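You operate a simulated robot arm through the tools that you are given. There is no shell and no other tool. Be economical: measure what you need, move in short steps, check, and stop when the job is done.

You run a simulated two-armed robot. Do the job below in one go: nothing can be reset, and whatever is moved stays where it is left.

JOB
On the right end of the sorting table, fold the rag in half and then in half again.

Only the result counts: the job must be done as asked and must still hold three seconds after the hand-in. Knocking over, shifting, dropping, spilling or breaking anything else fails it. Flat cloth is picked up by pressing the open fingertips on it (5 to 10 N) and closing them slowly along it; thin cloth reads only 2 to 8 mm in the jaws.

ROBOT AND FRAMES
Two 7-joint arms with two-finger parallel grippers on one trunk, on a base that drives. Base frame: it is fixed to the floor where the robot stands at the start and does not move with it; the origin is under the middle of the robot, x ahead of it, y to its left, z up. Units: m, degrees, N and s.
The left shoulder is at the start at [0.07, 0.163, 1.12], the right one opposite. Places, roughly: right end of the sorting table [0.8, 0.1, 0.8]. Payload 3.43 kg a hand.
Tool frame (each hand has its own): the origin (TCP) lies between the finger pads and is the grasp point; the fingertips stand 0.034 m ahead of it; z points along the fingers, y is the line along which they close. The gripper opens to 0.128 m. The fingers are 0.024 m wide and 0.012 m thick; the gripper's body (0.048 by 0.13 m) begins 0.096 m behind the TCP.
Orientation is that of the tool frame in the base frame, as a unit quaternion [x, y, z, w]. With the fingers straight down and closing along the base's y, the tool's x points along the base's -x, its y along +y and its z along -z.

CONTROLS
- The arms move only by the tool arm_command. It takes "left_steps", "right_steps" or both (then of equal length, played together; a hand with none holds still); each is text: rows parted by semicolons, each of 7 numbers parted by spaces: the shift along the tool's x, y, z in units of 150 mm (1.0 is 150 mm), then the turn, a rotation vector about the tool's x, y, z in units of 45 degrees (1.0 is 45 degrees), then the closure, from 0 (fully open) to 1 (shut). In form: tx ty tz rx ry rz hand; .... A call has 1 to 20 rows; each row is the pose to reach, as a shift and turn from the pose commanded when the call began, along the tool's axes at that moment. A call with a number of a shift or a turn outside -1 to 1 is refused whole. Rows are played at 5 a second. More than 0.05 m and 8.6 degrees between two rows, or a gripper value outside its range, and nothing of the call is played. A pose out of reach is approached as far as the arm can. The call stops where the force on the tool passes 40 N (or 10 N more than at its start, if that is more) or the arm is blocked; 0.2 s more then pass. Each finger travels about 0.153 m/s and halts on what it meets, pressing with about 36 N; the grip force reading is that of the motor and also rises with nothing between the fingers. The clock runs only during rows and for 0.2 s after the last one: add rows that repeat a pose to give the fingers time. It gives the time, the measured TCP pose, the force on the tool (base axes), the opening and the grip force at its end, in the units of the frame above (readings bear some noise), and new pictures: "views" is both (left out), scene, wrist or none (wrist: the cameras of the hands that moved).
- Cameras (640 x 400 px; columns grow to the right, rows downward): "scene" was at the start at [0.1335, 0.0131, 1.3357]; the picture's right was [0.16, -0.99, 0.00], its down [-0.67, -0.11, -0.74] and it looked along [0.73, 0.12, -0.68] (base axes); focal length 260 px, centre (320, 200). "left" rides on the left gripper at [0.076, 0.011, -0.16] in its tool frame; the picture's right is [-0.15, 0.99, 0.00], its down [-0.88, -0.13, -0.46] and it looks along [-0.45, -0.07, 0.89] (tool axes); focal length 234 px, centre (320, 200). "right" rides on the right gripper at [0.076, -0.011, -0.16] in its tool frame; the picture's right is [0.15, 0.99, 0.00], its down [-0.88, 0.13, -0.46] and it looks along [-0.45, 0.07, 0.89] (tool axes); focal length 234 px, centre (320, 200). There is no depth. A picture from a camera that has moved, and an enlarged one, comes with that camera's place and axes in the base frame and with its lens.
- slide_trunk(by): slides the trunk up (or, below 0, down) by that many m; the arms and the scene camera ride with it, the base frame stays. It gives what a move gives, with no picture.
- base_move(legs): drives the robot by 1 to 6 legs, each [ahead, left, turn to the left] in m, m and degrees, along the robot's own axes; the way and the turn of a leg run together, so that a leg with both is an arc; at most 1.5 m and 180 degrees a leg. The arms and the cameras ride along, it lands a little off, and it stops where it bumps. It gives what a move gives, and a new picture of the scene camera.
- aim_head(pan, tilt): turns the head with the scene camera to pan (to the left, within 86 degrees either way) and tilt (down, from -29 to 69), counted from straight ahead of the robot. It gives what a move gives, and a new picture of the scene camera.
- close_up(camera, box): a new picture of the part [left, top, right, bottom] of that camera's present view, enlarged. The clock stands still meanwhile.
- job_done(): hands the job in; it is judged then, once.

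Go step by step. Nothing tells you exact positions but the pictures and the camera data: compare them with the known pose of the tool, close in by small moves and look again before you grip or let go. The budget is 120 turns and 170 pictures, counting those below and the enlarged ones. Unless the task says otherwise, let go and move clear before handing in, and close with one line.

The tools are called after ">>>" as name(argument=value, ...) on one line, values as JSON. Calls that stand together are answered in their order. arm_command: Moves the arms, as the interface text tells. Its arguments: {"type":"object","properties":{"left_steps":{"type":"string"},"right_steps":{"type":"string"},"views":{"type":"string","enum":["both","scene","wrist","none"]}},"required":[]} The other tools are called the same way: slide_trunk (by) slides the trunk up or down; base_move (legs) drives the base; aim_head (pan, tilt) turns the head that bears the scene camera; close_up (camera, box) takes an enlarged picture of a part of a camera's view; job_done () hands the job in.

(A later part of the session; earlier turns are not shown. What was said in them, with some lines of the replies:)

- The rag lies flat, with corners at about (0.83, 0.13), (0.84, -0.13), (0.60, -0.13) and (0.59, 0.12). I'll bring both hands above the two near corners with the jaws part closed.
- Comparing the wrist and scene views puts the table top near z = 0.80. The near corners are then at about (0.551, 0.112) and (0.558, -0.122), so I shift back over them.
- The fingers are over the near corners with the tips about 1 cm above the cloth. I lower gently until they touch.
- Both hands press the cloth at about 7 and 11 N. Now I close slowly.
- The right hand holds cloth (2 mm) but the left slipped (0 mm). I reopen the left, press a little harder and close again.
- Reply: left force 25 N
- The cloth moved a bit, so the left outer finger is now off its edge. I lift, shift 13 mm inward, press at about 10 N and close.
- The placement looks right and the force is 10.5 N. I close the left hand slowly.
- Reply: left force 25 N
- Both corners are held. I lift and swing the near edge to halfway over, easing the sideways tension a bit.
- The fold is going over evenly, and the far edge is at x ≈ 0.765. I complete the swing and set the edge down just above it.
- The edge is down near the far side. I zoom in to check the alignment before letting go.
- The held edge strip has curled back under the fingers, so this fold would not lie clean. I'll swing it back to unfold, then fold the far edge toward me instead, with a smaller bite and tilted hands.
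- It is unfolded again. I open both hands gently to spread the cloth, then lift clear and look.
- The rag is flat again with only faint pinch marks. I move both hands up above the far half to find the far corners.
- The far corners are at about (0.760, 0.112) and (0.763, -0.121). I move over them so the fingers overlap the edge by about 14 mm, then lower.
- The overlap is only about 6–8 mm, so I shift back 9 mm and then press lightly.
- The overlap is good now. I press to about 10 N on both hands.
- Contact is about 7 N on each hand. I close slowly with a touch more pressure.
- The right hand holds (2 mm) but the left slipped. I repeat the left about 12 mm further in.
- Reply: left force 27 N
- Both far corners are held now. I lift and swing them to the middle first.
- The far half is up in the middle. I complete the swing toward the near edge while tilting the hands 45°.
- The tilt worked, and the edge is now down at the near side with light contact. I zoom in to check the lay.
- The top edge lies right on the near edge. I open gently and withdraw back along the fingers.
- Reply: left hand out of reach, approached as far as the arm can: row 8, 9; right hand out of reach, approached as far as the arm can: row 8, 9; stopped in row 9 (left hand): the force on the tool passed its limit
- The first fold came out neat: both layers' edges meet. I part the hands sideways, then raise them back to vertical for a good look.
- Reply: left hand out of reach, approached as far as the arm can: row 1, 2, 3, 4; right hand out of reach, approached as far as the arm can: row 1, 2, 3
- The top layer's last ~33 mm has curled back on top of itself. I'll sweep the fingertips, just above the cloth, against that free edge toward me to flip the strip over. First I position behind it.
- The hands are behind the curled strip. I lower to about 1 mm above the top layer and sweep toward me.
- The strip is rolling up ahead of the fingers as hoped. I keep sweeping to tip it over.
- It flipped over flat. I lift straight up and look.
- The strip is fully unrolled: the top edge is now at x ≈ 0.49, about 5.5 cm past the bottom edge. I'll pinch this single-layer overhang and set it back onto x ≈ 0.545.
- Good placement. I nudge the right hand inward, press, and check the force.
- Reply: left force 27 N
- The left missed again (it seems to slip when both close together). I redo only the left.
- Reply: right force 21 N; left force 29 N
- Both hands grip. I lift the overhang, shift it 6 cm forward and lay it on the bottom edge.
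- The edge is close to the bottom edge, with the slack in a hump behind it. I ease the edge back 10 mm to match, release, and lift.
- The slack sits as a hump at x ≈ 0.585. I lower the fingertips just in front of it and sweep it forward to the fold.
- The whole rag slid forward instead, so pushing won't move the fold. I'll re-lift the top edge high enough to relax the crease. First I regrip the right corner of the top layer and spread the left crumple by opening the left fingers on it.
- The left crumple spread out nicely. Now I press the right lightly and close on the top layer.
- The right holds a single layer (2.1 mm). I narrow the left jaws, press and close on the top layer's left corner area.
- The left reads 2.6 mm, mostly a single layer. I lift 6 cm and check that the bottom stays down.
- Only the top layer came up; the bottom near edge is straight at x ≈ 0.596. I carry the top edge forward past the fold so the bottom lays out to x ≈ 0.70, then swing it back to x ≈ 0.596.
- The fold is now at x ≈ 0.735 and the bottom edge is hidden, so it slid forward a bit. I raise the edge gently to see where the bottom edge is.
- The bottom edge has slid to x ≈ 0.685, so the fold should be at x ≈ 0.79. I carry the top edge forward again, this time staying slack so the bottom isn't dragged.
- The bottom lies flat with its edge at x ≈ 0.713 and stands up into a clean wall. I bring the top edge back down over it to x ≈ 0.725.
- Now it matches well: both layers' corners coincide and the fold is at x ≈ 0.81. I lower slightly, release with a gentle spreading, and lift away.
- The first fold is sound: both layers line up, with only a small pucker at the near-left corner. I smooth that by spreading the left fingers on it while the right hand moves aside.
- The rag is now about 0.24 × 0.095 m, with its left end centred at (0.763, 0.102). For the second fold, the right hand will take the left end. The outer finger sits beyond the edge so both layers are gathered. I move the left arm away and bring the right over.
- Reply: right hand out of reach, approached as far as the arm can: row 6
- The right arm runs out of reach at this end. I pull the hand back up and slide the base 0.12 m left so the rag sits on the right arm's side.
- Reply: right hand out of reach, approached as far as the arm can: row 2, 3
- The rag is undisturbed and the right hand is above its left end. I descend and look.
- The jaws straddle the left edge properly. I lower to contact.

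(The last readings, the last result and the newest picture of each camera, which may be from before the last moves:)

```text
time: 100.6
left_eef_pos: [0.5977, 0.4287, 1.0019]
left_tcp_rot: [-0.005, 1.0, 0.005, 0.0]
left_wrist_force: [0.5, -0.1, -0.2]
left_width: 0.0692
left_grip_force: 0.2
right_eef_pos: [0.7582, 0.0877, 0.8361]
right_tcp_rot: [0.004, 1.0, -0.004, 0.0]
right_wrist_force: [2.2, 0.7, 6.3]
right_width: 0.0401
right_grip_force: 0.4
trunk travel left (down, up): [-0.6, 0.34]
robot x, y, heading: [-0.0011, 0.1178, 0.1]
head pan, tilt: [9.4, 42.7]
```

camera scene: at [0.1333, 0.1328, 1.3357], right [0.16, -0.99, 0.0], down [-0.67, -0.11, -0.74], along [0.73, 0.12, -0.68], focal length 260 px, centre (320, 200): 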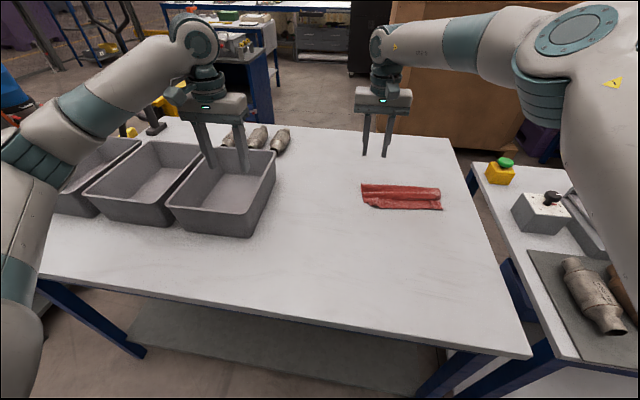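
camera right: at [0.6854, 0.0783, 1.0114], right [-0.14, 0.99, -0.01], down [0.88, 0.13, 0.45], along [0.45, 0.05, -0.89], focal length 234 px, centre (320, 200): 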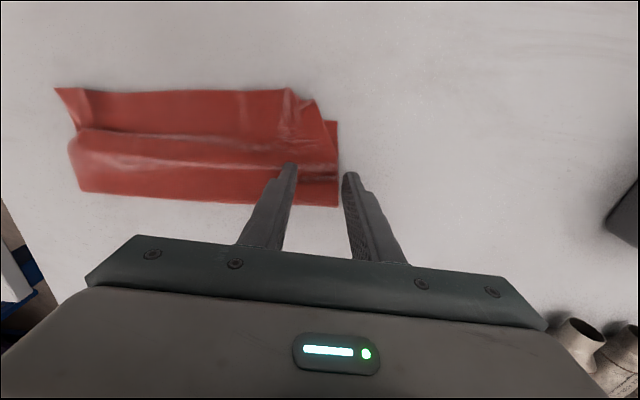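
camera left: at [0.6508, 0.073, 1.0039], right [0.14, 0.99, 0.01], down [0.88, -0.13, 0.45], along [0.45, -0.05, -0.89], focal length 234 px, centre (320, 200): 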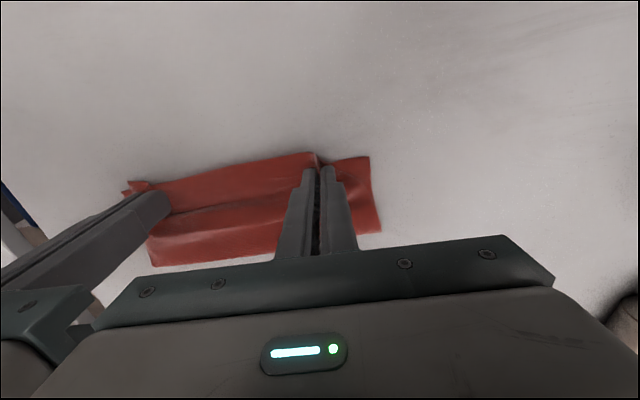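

Contact is mostly on the inner finger. I roll about 2.5° so the outer finger meets the table too, press slightly and close slowly.

>>> arm_command(right_steps="0 0 0 0.055 0 0 0.69; 0 0 0.006 0.055 0 0 0.69; 0 0 0.006 0.055 0 0 0.71; 0 0 0.006 0.055 0 0 0.73; 0 0 0.006 0.055 0 0 0.75; 0 0 0.006 0.055 0 0 0.77; 0 0 0.006 0.055 0 0 0.79; 0 0 0.006 0.055 0 0 0.81; 0 0 0.006 0.055 0 0 0.83; 0 0 0.006 0.055 0 0 0.85; 0 0 0.006 0.055 0 0 0.87; 0 0 0.006 0.055 0 0 0.89; 0 0 0.006 0.055 0 0 0.91; 0 0 0.006 0.055 0 0 0.93; 0 0 0.006 0.055 0 0 0.95; 0 0 0.006 0.055 0 0 0.97; 0 0 0.006 0.055 0 0 1; 0 0 0.006 0.055 0 0 1; 0 0 0.006 0.055 0 0 1", views="wrist")

>>> close_up(camera="scene", box=[340, 140, 480, 230])

```text
time: 104.6
left_eef_pos: [0.5969, 0.4282, 1.0014]
left_tcp_rot: [-0.006, 1.0, 0.004, 0.0]
left_wrist_force: [0.2, 0.0, 0.2]
left_width: 0.0688
left_grip_force: 0.0
right_eef_pos: [0.7565, 0.0865, 0.8354]
right_tcp_rot: [0.005, 1.0, -0.026, 0.0]
right_wrist_force: [-0.4, -2.0, 15.9]
right_width: 0.0035
right_grip_force: 35.9
trunk travel left (down, up): [-0.6, 0.34]
robot x, y, heading: [0.0005, 0.1208, 0.2]
head pan, tilt: [9.4, 42.7]
camera right: at [0.6811, 0.085, 0.9965], right [-0.14, 0.99, -0.05], down [0.88, 0.15, 0.45], along [0.45, 0.02, -0.89], focal length 234 px, centre (320, 200)
```

right: 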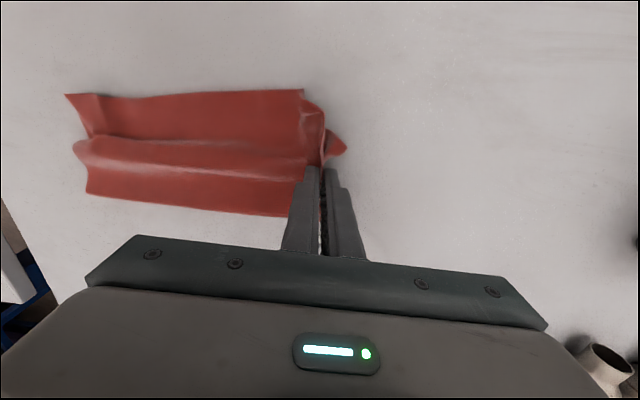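

```text
4.44 times, centred on (410, 185) of scene
camera zoom: at [0.1313, 0.1324, 1.336], right [0.16, -0.99, 0.0], down [-0.67, -0.11, -0.74], along [0.73, 0.12, -0.68], focal length 1156 px, centre (-80, 267)
```

zoom: 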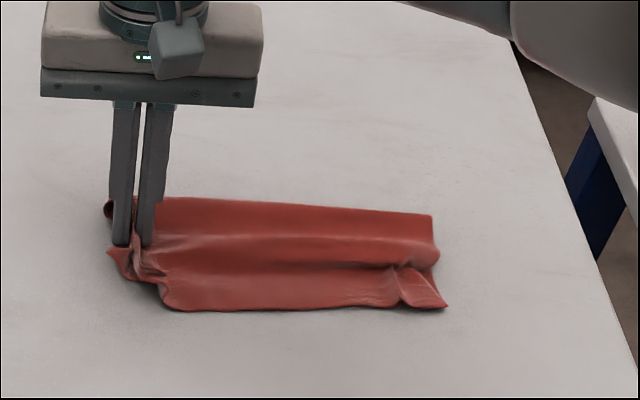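

The jaws read 3.5 mm, so both layers are caught. I lift a little and check.

>>> arm_command(right_steps="0 0 -0.1 0 0 0 1; 0 -0.03 -0.2 0 0 0 1; 0 -0.08 -0.3 0 0 0 1; 0 -0.12 -0.36 0 0 0 1; 0 -0.12 -0.36 0 0 0 1", views="wrist")

>>> close_up(camera="scene", box=[340, 140, 480, 230])

```text
time: 105.8
left_eef_pos: [0.5985, 0.4281, 1.0009]
left_tcp_rot: [-0.005, 1.0, 0.004, -0.001]
left_wrist_force: [0.3, -1.2, 0.4]
left_width: 0.069
left_grip_force: 0.0
right_eef_pos: [0.7582, 0.0736, 0.8894]
right_tcp_rot: [0.003, 1.0, -0.027, -0.002]
right_wrist_force: [0.1, 0.7, 0.3]
right_width: 0.003
right_grip_force: 35.8
trunk travel left (down, up): [-0.6, 0.34]
robot x, y, heading: [0.0003, 0.118, 0.2]
head pan, tilt: [9.4, 42.7]
camera right: at [0.683, 0.0701, 1.0504], right [-0.14, 0.99, -0.05], down [0.88, 0.15, 0.45], along [0.45, 0.02, -0.89], focal length 234 px, centre (320, 200)
```

right: 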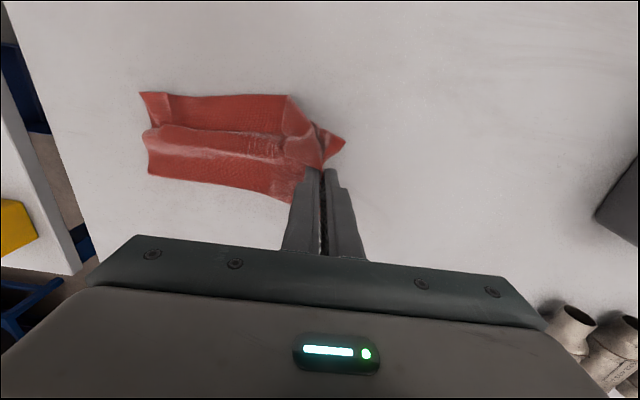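

```text
4.44 times, centred on (410, 185) of scene
camera zoom: at [0.1336, 0.1327, 1.3357], right [0.16, -0.99, 0.0], down [-0.67, -0.11, -0.74], along [0.73, 0.12, -0.68], focal length 1156 px, centre (-80, 267)
```

zoom: 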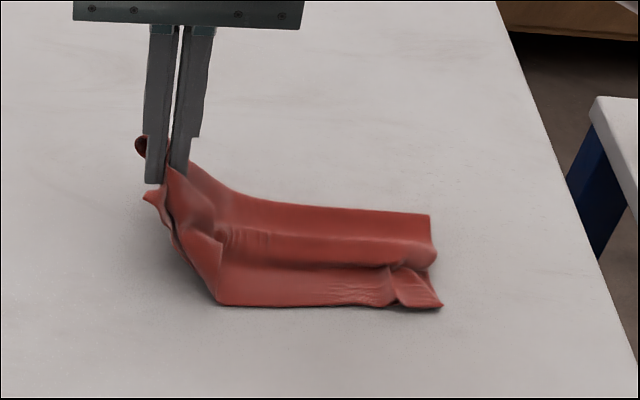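

Both layers came up together. I swing the end toward the middle of the rag.

>>> arm_command(right_steps="0 -0.08 -0.06 0 0 0 1; 0 -0.16 -0.11 0 0 0 1; 0 -0.25 -0.15 0 0 0 1; 0 -0.34 -0.18 0 0 0 1; 0 -0.43 -0.2 0 0 0 1; 0 -0.52 -0.21 0 0 0 1; 0 -0.6 -0.21 0 0 0 1; 0 -0.6 -0.21 0 0 0 1", views="none")

>>> close_up(camera="scene", box=[340, 130, 480, 220])

```text
time: 107.6
left_eef_pos: [0.6001, 0.4291, 0.9995]
left_tcp_rot: [-0.005, 1.0, 0.005, 0.0]
left_wrist_force: [-0.3, -0.4, -0.1]
left_width: 0.0689
left_grip_force: 0.1
right_eef_pos: [0.7563, -0.014, 0.9258]
right_tcp_rot: [0.004, 1.0, -0.026, -0.001]
right_wrist_force: [0.7, -0.1, 0.1]
right_width: 0.0028
right_grip_force: 35.7
trunk travel left (down, up): [-0.6, 0.34]
robot x, y, heading: [0.0014, 0.12, 0.2]
head pan, tilt: [9.4, 42.7]
```

```text
4.44 times, centred on (410, 175) of scene
camera zoom: at [0.1335, 0.1328, 1.3357], right [0.16, -0.99, 0.0], down [-0.67, -0.11, -0.74], along [0.73, 0.12, -0.68], focal length 1156 px, centre (-80, 311)
```

zoom: 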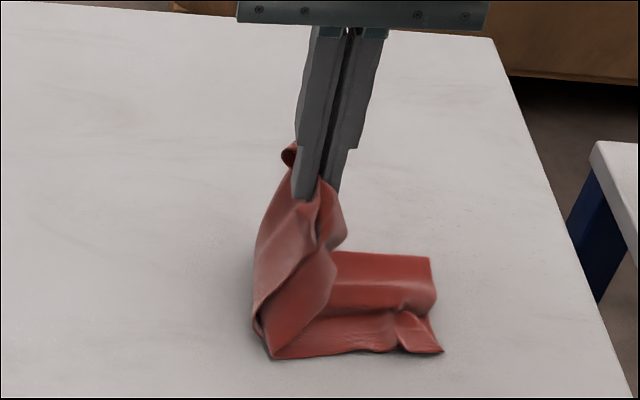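

It stands up nicely over the middle, and the right end is at y ≈ -0.123. I finish the swing to the right while tilting the hand 45°.

>>> arm_command(right_steps="0 -0.125 0.012 -0.111 0 0 1; 0 -0.245 0.043 -0.222 0 0 1; 0 -0.358 0.093 -0.333 0 0 1; 0 -0.46 0.158 -0.444 0 0 1; 0 -0.55 0.237 -0.556 0 0 1; 0 -0.624 0.325 -0.667 0 0 1; 0 -0.68 0.421 -0.778 0 0 1; 0 -0.718 0.526 -0.889 0 0 1; 0 -0.737 0.61 -1 0 0 1; 0 -0.737 0.61 -1 0 0 1", views="both")

>>> close_up(camera="scene", box=[340, 130, 480, 220])

```text
time: 109.8
left_eef_pos: [0.5987, 0.4277, 1.0]
left_tcp_rot: [-0.006, 1.0, 0.005, -0.001]
left_wrist_force: [0.0, -0.5, -0.2]
left_width: 0.0688
left_grip_force: 0.0
right_eef_pos: [0.7569, -0.1302, 0.8397]
right_tcp_rot: [0.004, 0.933, 0.359, 0.002]
right_wrist_force: [-0.7, 0.1, 0.1]
right_width: 0.0027
right_grip_force: 36.1
trunk travel left (down, up): [-0.6, 0.34]
robot x, y, heading: [-0.0011, 0.1203, 0.2]
head pan, tilt: [9.4, 42.7]
camera scene: at [0.1331, 0.1328, 1.3358], right [0.16, -0.99, 0.0], down [-0.67, -0.11, -0.74], along [0.73, 0.12, -0.68], focal length 260 px, centre (320, 200)
camera right: at [0.6798, -0.2451, 0.952], right [-0.14, 0.74, 0.66], down [0.88, -0.22, 0.43], along [0.46, 0.64, -0.62], focal length 234 px, centre (320, 200)
```

scene: 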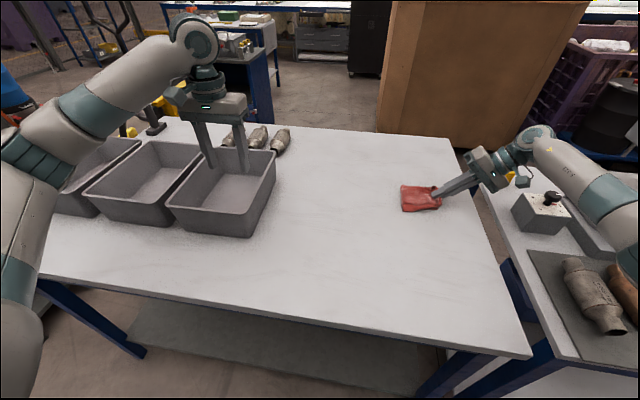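
right: 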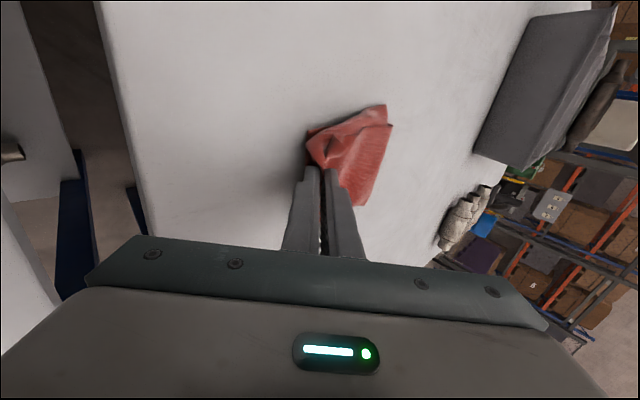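

```text
4.44 times, centred on (410, 175) of scene
camera zoom: at [0.1331, 0.1328, 1.3358], right [0.16, -0.99, 0.0], down [-0.67, -0.11, -0.74], along [0.73, 0.12, -0.68], focal length 1156 px, centre (-80, 311)
```

zoom: 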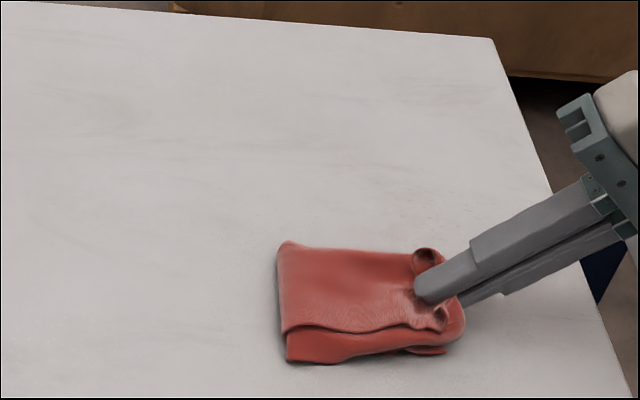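

It folds into a neat packet. I open slightly and slide the fingers out along their own direction.

>>> arm_command(right_steps="0 0.05 0 0 0 0 1; 0 0.05 0 0 0 0 0.97; 0 0.05 0 0 0 0 0.94; 0 0.05 0 0 0 0 0.9; 0 0.05 0 0 0 0 0.87; 0 0.05 -0.08 0 0 0 0.87; 0 0.05 -0.2 0 0 0 0.87; 0 0.05 -0.4 0 0 0 0.87; 0 0.05 -0.6 0 0 0 0.87; 0 0.05 -0.8 0 0 0 0.87", views="both")

>>> close_up(camera="scene", box=[360, 150, 460, 220])

```text
time: 112.0
left_eef_pos: [0.5986, 0.4293, 1.0011]
left_tcp_rot: [-0.005, 1.0, 0.004, -0.001]
left_wrist_force: [-0.3, -0.2, 0.3]
left_width: 0.0691
left_grip_force: 0.1
right_eef_pos: [0.7552, -0.2047, 0.9336]
right_tcp_rot: [0.004, 0.934, 0.358, 0.001]
right_wrist_force: [0.1, 0.7, 1.3]
right_width: 0.0167
right_grip_force: 0.0
trunk travel left (down, up): [-0.6, 0.34]
robot x, y, heading: [0.0012, 0.1161, -0.1]
head pan, tilt: [9.4, 42.7]
camera scene: at [0.133, 0.1324, 1.3357], right [0.16, -0.99, 0.0], down [-0.67, -0.11, -0.74], along [0.73, 0.12, -0.68], focal length 260 px, centre (320, 200)
camera right: at [0.6786, -0.3207, 1.0464], right [-0.14, 0.74, 0.66], down [0.88, -0.21, 0.42], along [0.46, 0.64, -0.62], focal length 234 px, centre (320, 200)
```

scene: 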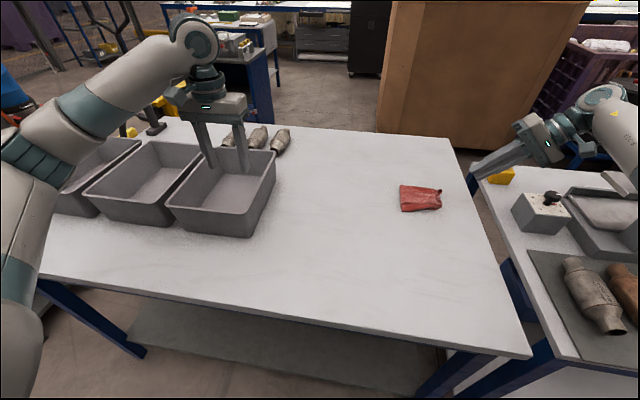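
right: 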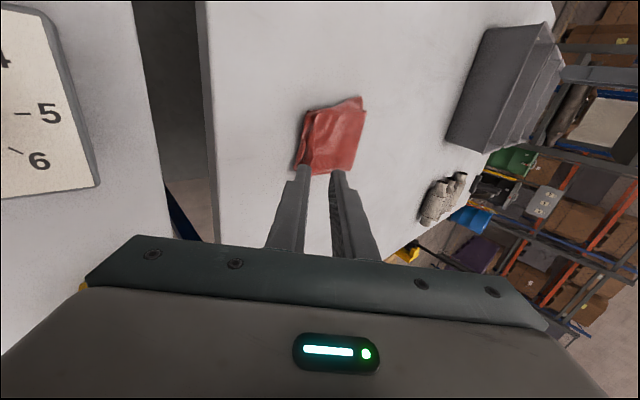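

```text
5.71 times, centred on (410, 185) of scene
camera zoom: at [0.133, 0.1324, 1.3357], right [0.16, -0.99, 0.0], down [-0.67, -0.11, -0.74], along [0.73, 0.12, -0.68], focal length 1487 px, centre (-194, 286)
```

zoom: 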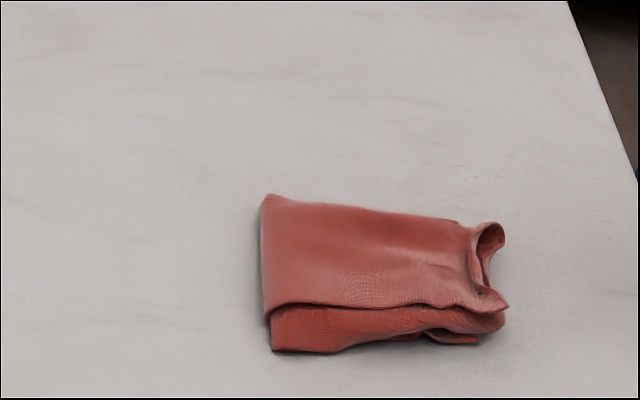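

The rag is now a quarter-size packet, with the loose edges at the right slightly raised. I bring the right hand upright above it to look and pat it flat.

>>> arm_command(right_steps="-0.01 0.08 0.04 0.15 0 0 0.87; -0.02 0.17 0.09 0.3 0 0 0.87; -0.03 0.25 0.14 0.45 0 0 0.87; -0.04 0.33 0.2 0.6 0 0 0.87; -0.05 0.42 0.26 0.75 0 0 0.87; -0.06 0.48 0.31 0.88 0 0 0.87; -0.06 0.54 0.345 0.935 0 0 0.87", views="wrist")

```text
time: 113.6
left_eef_pos: [0.5977, 0.4285, 0.9993]
left_tcp_rot: [-0.006, 1.0, 0.004, -0.001]
left_wrist_force: [0.9, 0.4, 0.3]
left_width: 0.0692
left_grip_force: 0.1
right_eef_pos: [0.7663, -0.1099, 0.9493]
right_tcp_rot: [0.004, 1.0, -0.002, -0.001]
right_wrist_force: [-0.6, 0.0, -0.3]
right_width: 0.0163
right_grip_force: 0.0
trunk travel left (down, up): [-0.6, 0.34]
robot x, y, heading: [-0.0015, 0.1205, -0.0]
head pan, tilt: [9.4, 42.7]
camera right: at [0.6905, -0.1208, 1.1106], right [-0.14, 0.99, 0.0], down [0.88, 0.12, 0.45], along [0.45, 0.06, -0.89], focal length 234 px, centre (320, 200)
```

right: 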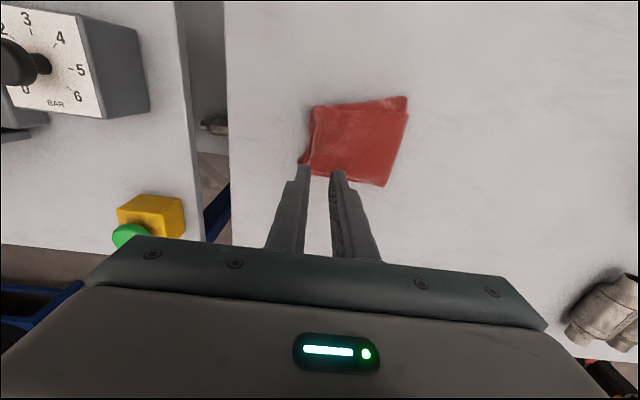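

>>> close_up(camera="right", box=[260, 70, 460, 200])

```text
3.08 times, centred on (360, 135) of right
camera zoom: at [0.6905, -0.1208, 1.1106], right [-0.14, 0.99, 0.0], down [0.88, 0.12, 0.45], along [0.45, 0.06, -0.89], focal length 720 px, centre (197, 400)
```

zoom: 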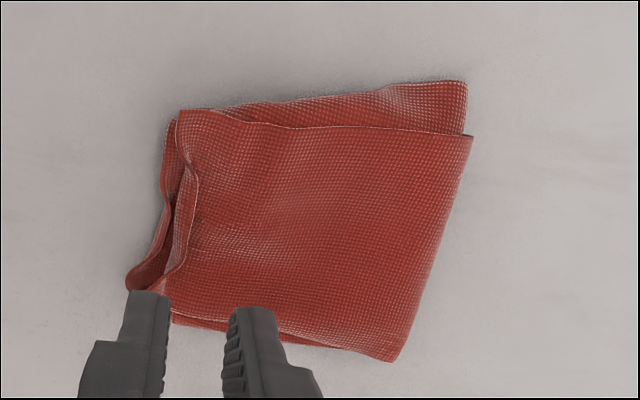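

The packet is square, with all edges within about a centimetre. I pat down the raised right end once, gently, with closed fingertips, then lift clear.

>>> arm_command(right_steps="0.07 0.02 0.1 0 0 0 1; 0.07 0.02 0.3 0 0 0 1; 0.07 0.02 0.5 0 0 0 1; 0.07 0.02 0.6 0 0 0 1; 0.07 0.02 0.66 0 0 0 1; 0.07 0.02 0.7 0 0 0 1; 0.07 0.02 0.72 0 0 0 1; 0.07 0.02 0.72 0 0 0 1; 0.07 0.02 0.6 0 0 0 1; 0.07 0.02 0.4 0 0 0 1; 0.07 0.02 0.2 0 0 0 1; 0 -0.2 0 0 0 0 1; -0 -0.4 -0.2 0 0 0 1; 0 -0.6 -0.4 0 0 0 1", views="wrist")

>>> close_up(camera="scene", box=[360, 150, 460, 220])

```text
time: 116.6
left_eef_pos: [0.5985, 0.4285, 0.9999]
left_tcp_rot: [-0.005, 1.0, 0.004, -0.002]
left_wrist_force: [-0.7, -0.5, -0.2]
left_width: 0.069
left_grip_force: 0.0
right_eef_pos: [0.7636, -0.2004, 1.0104]
right_tcp_rot: [0.004, 1.0, -0.001, -0.001]
right_wrist_force: [-0.3, 0.0, 0.8]
right_width: 0.0
right_grip_force: 32.9
trunk travel left (down, up): [-0.6, 0.34]
robot x, y, heading: [0.0021, 0.1219, 0.1]
head pan, tilt: [9.4, 42.7]
camera right: at [0.688, -0.2119, 1.171], right [-0.14, 0.99, 0.0], down [0.88, 0.12, 0.45], along [0.45, 0.06, -0.89], focal length 234 px, centre (320, 200)
```

right: 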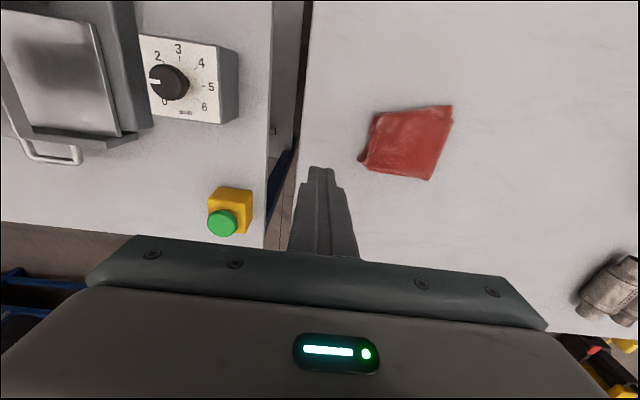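

```text
5.71 times, centred on (410, 185) of scene
camera zoom: at [0.1326, 0.132, 1.3358], right [0.16, -0.99, 0.0], down [-0.67, -0.11, -0.74], along [0.73, 0.12, -0.68], focal length 1487 px, centre (-194, 286)
```

zoom: 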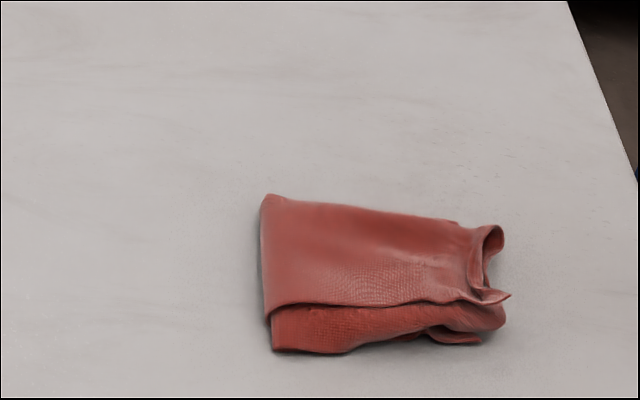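

The rag lies folded in quarters on the right end of the table, both hands are clear, and nothing else was touched. I hand it in.

>>> job_done()

```text
The job is handed in.
```

The rag is folded in half and then in half again, lying on the right end of the sorting table. Its edges line up to about a centimetre, with some slack at the open end.
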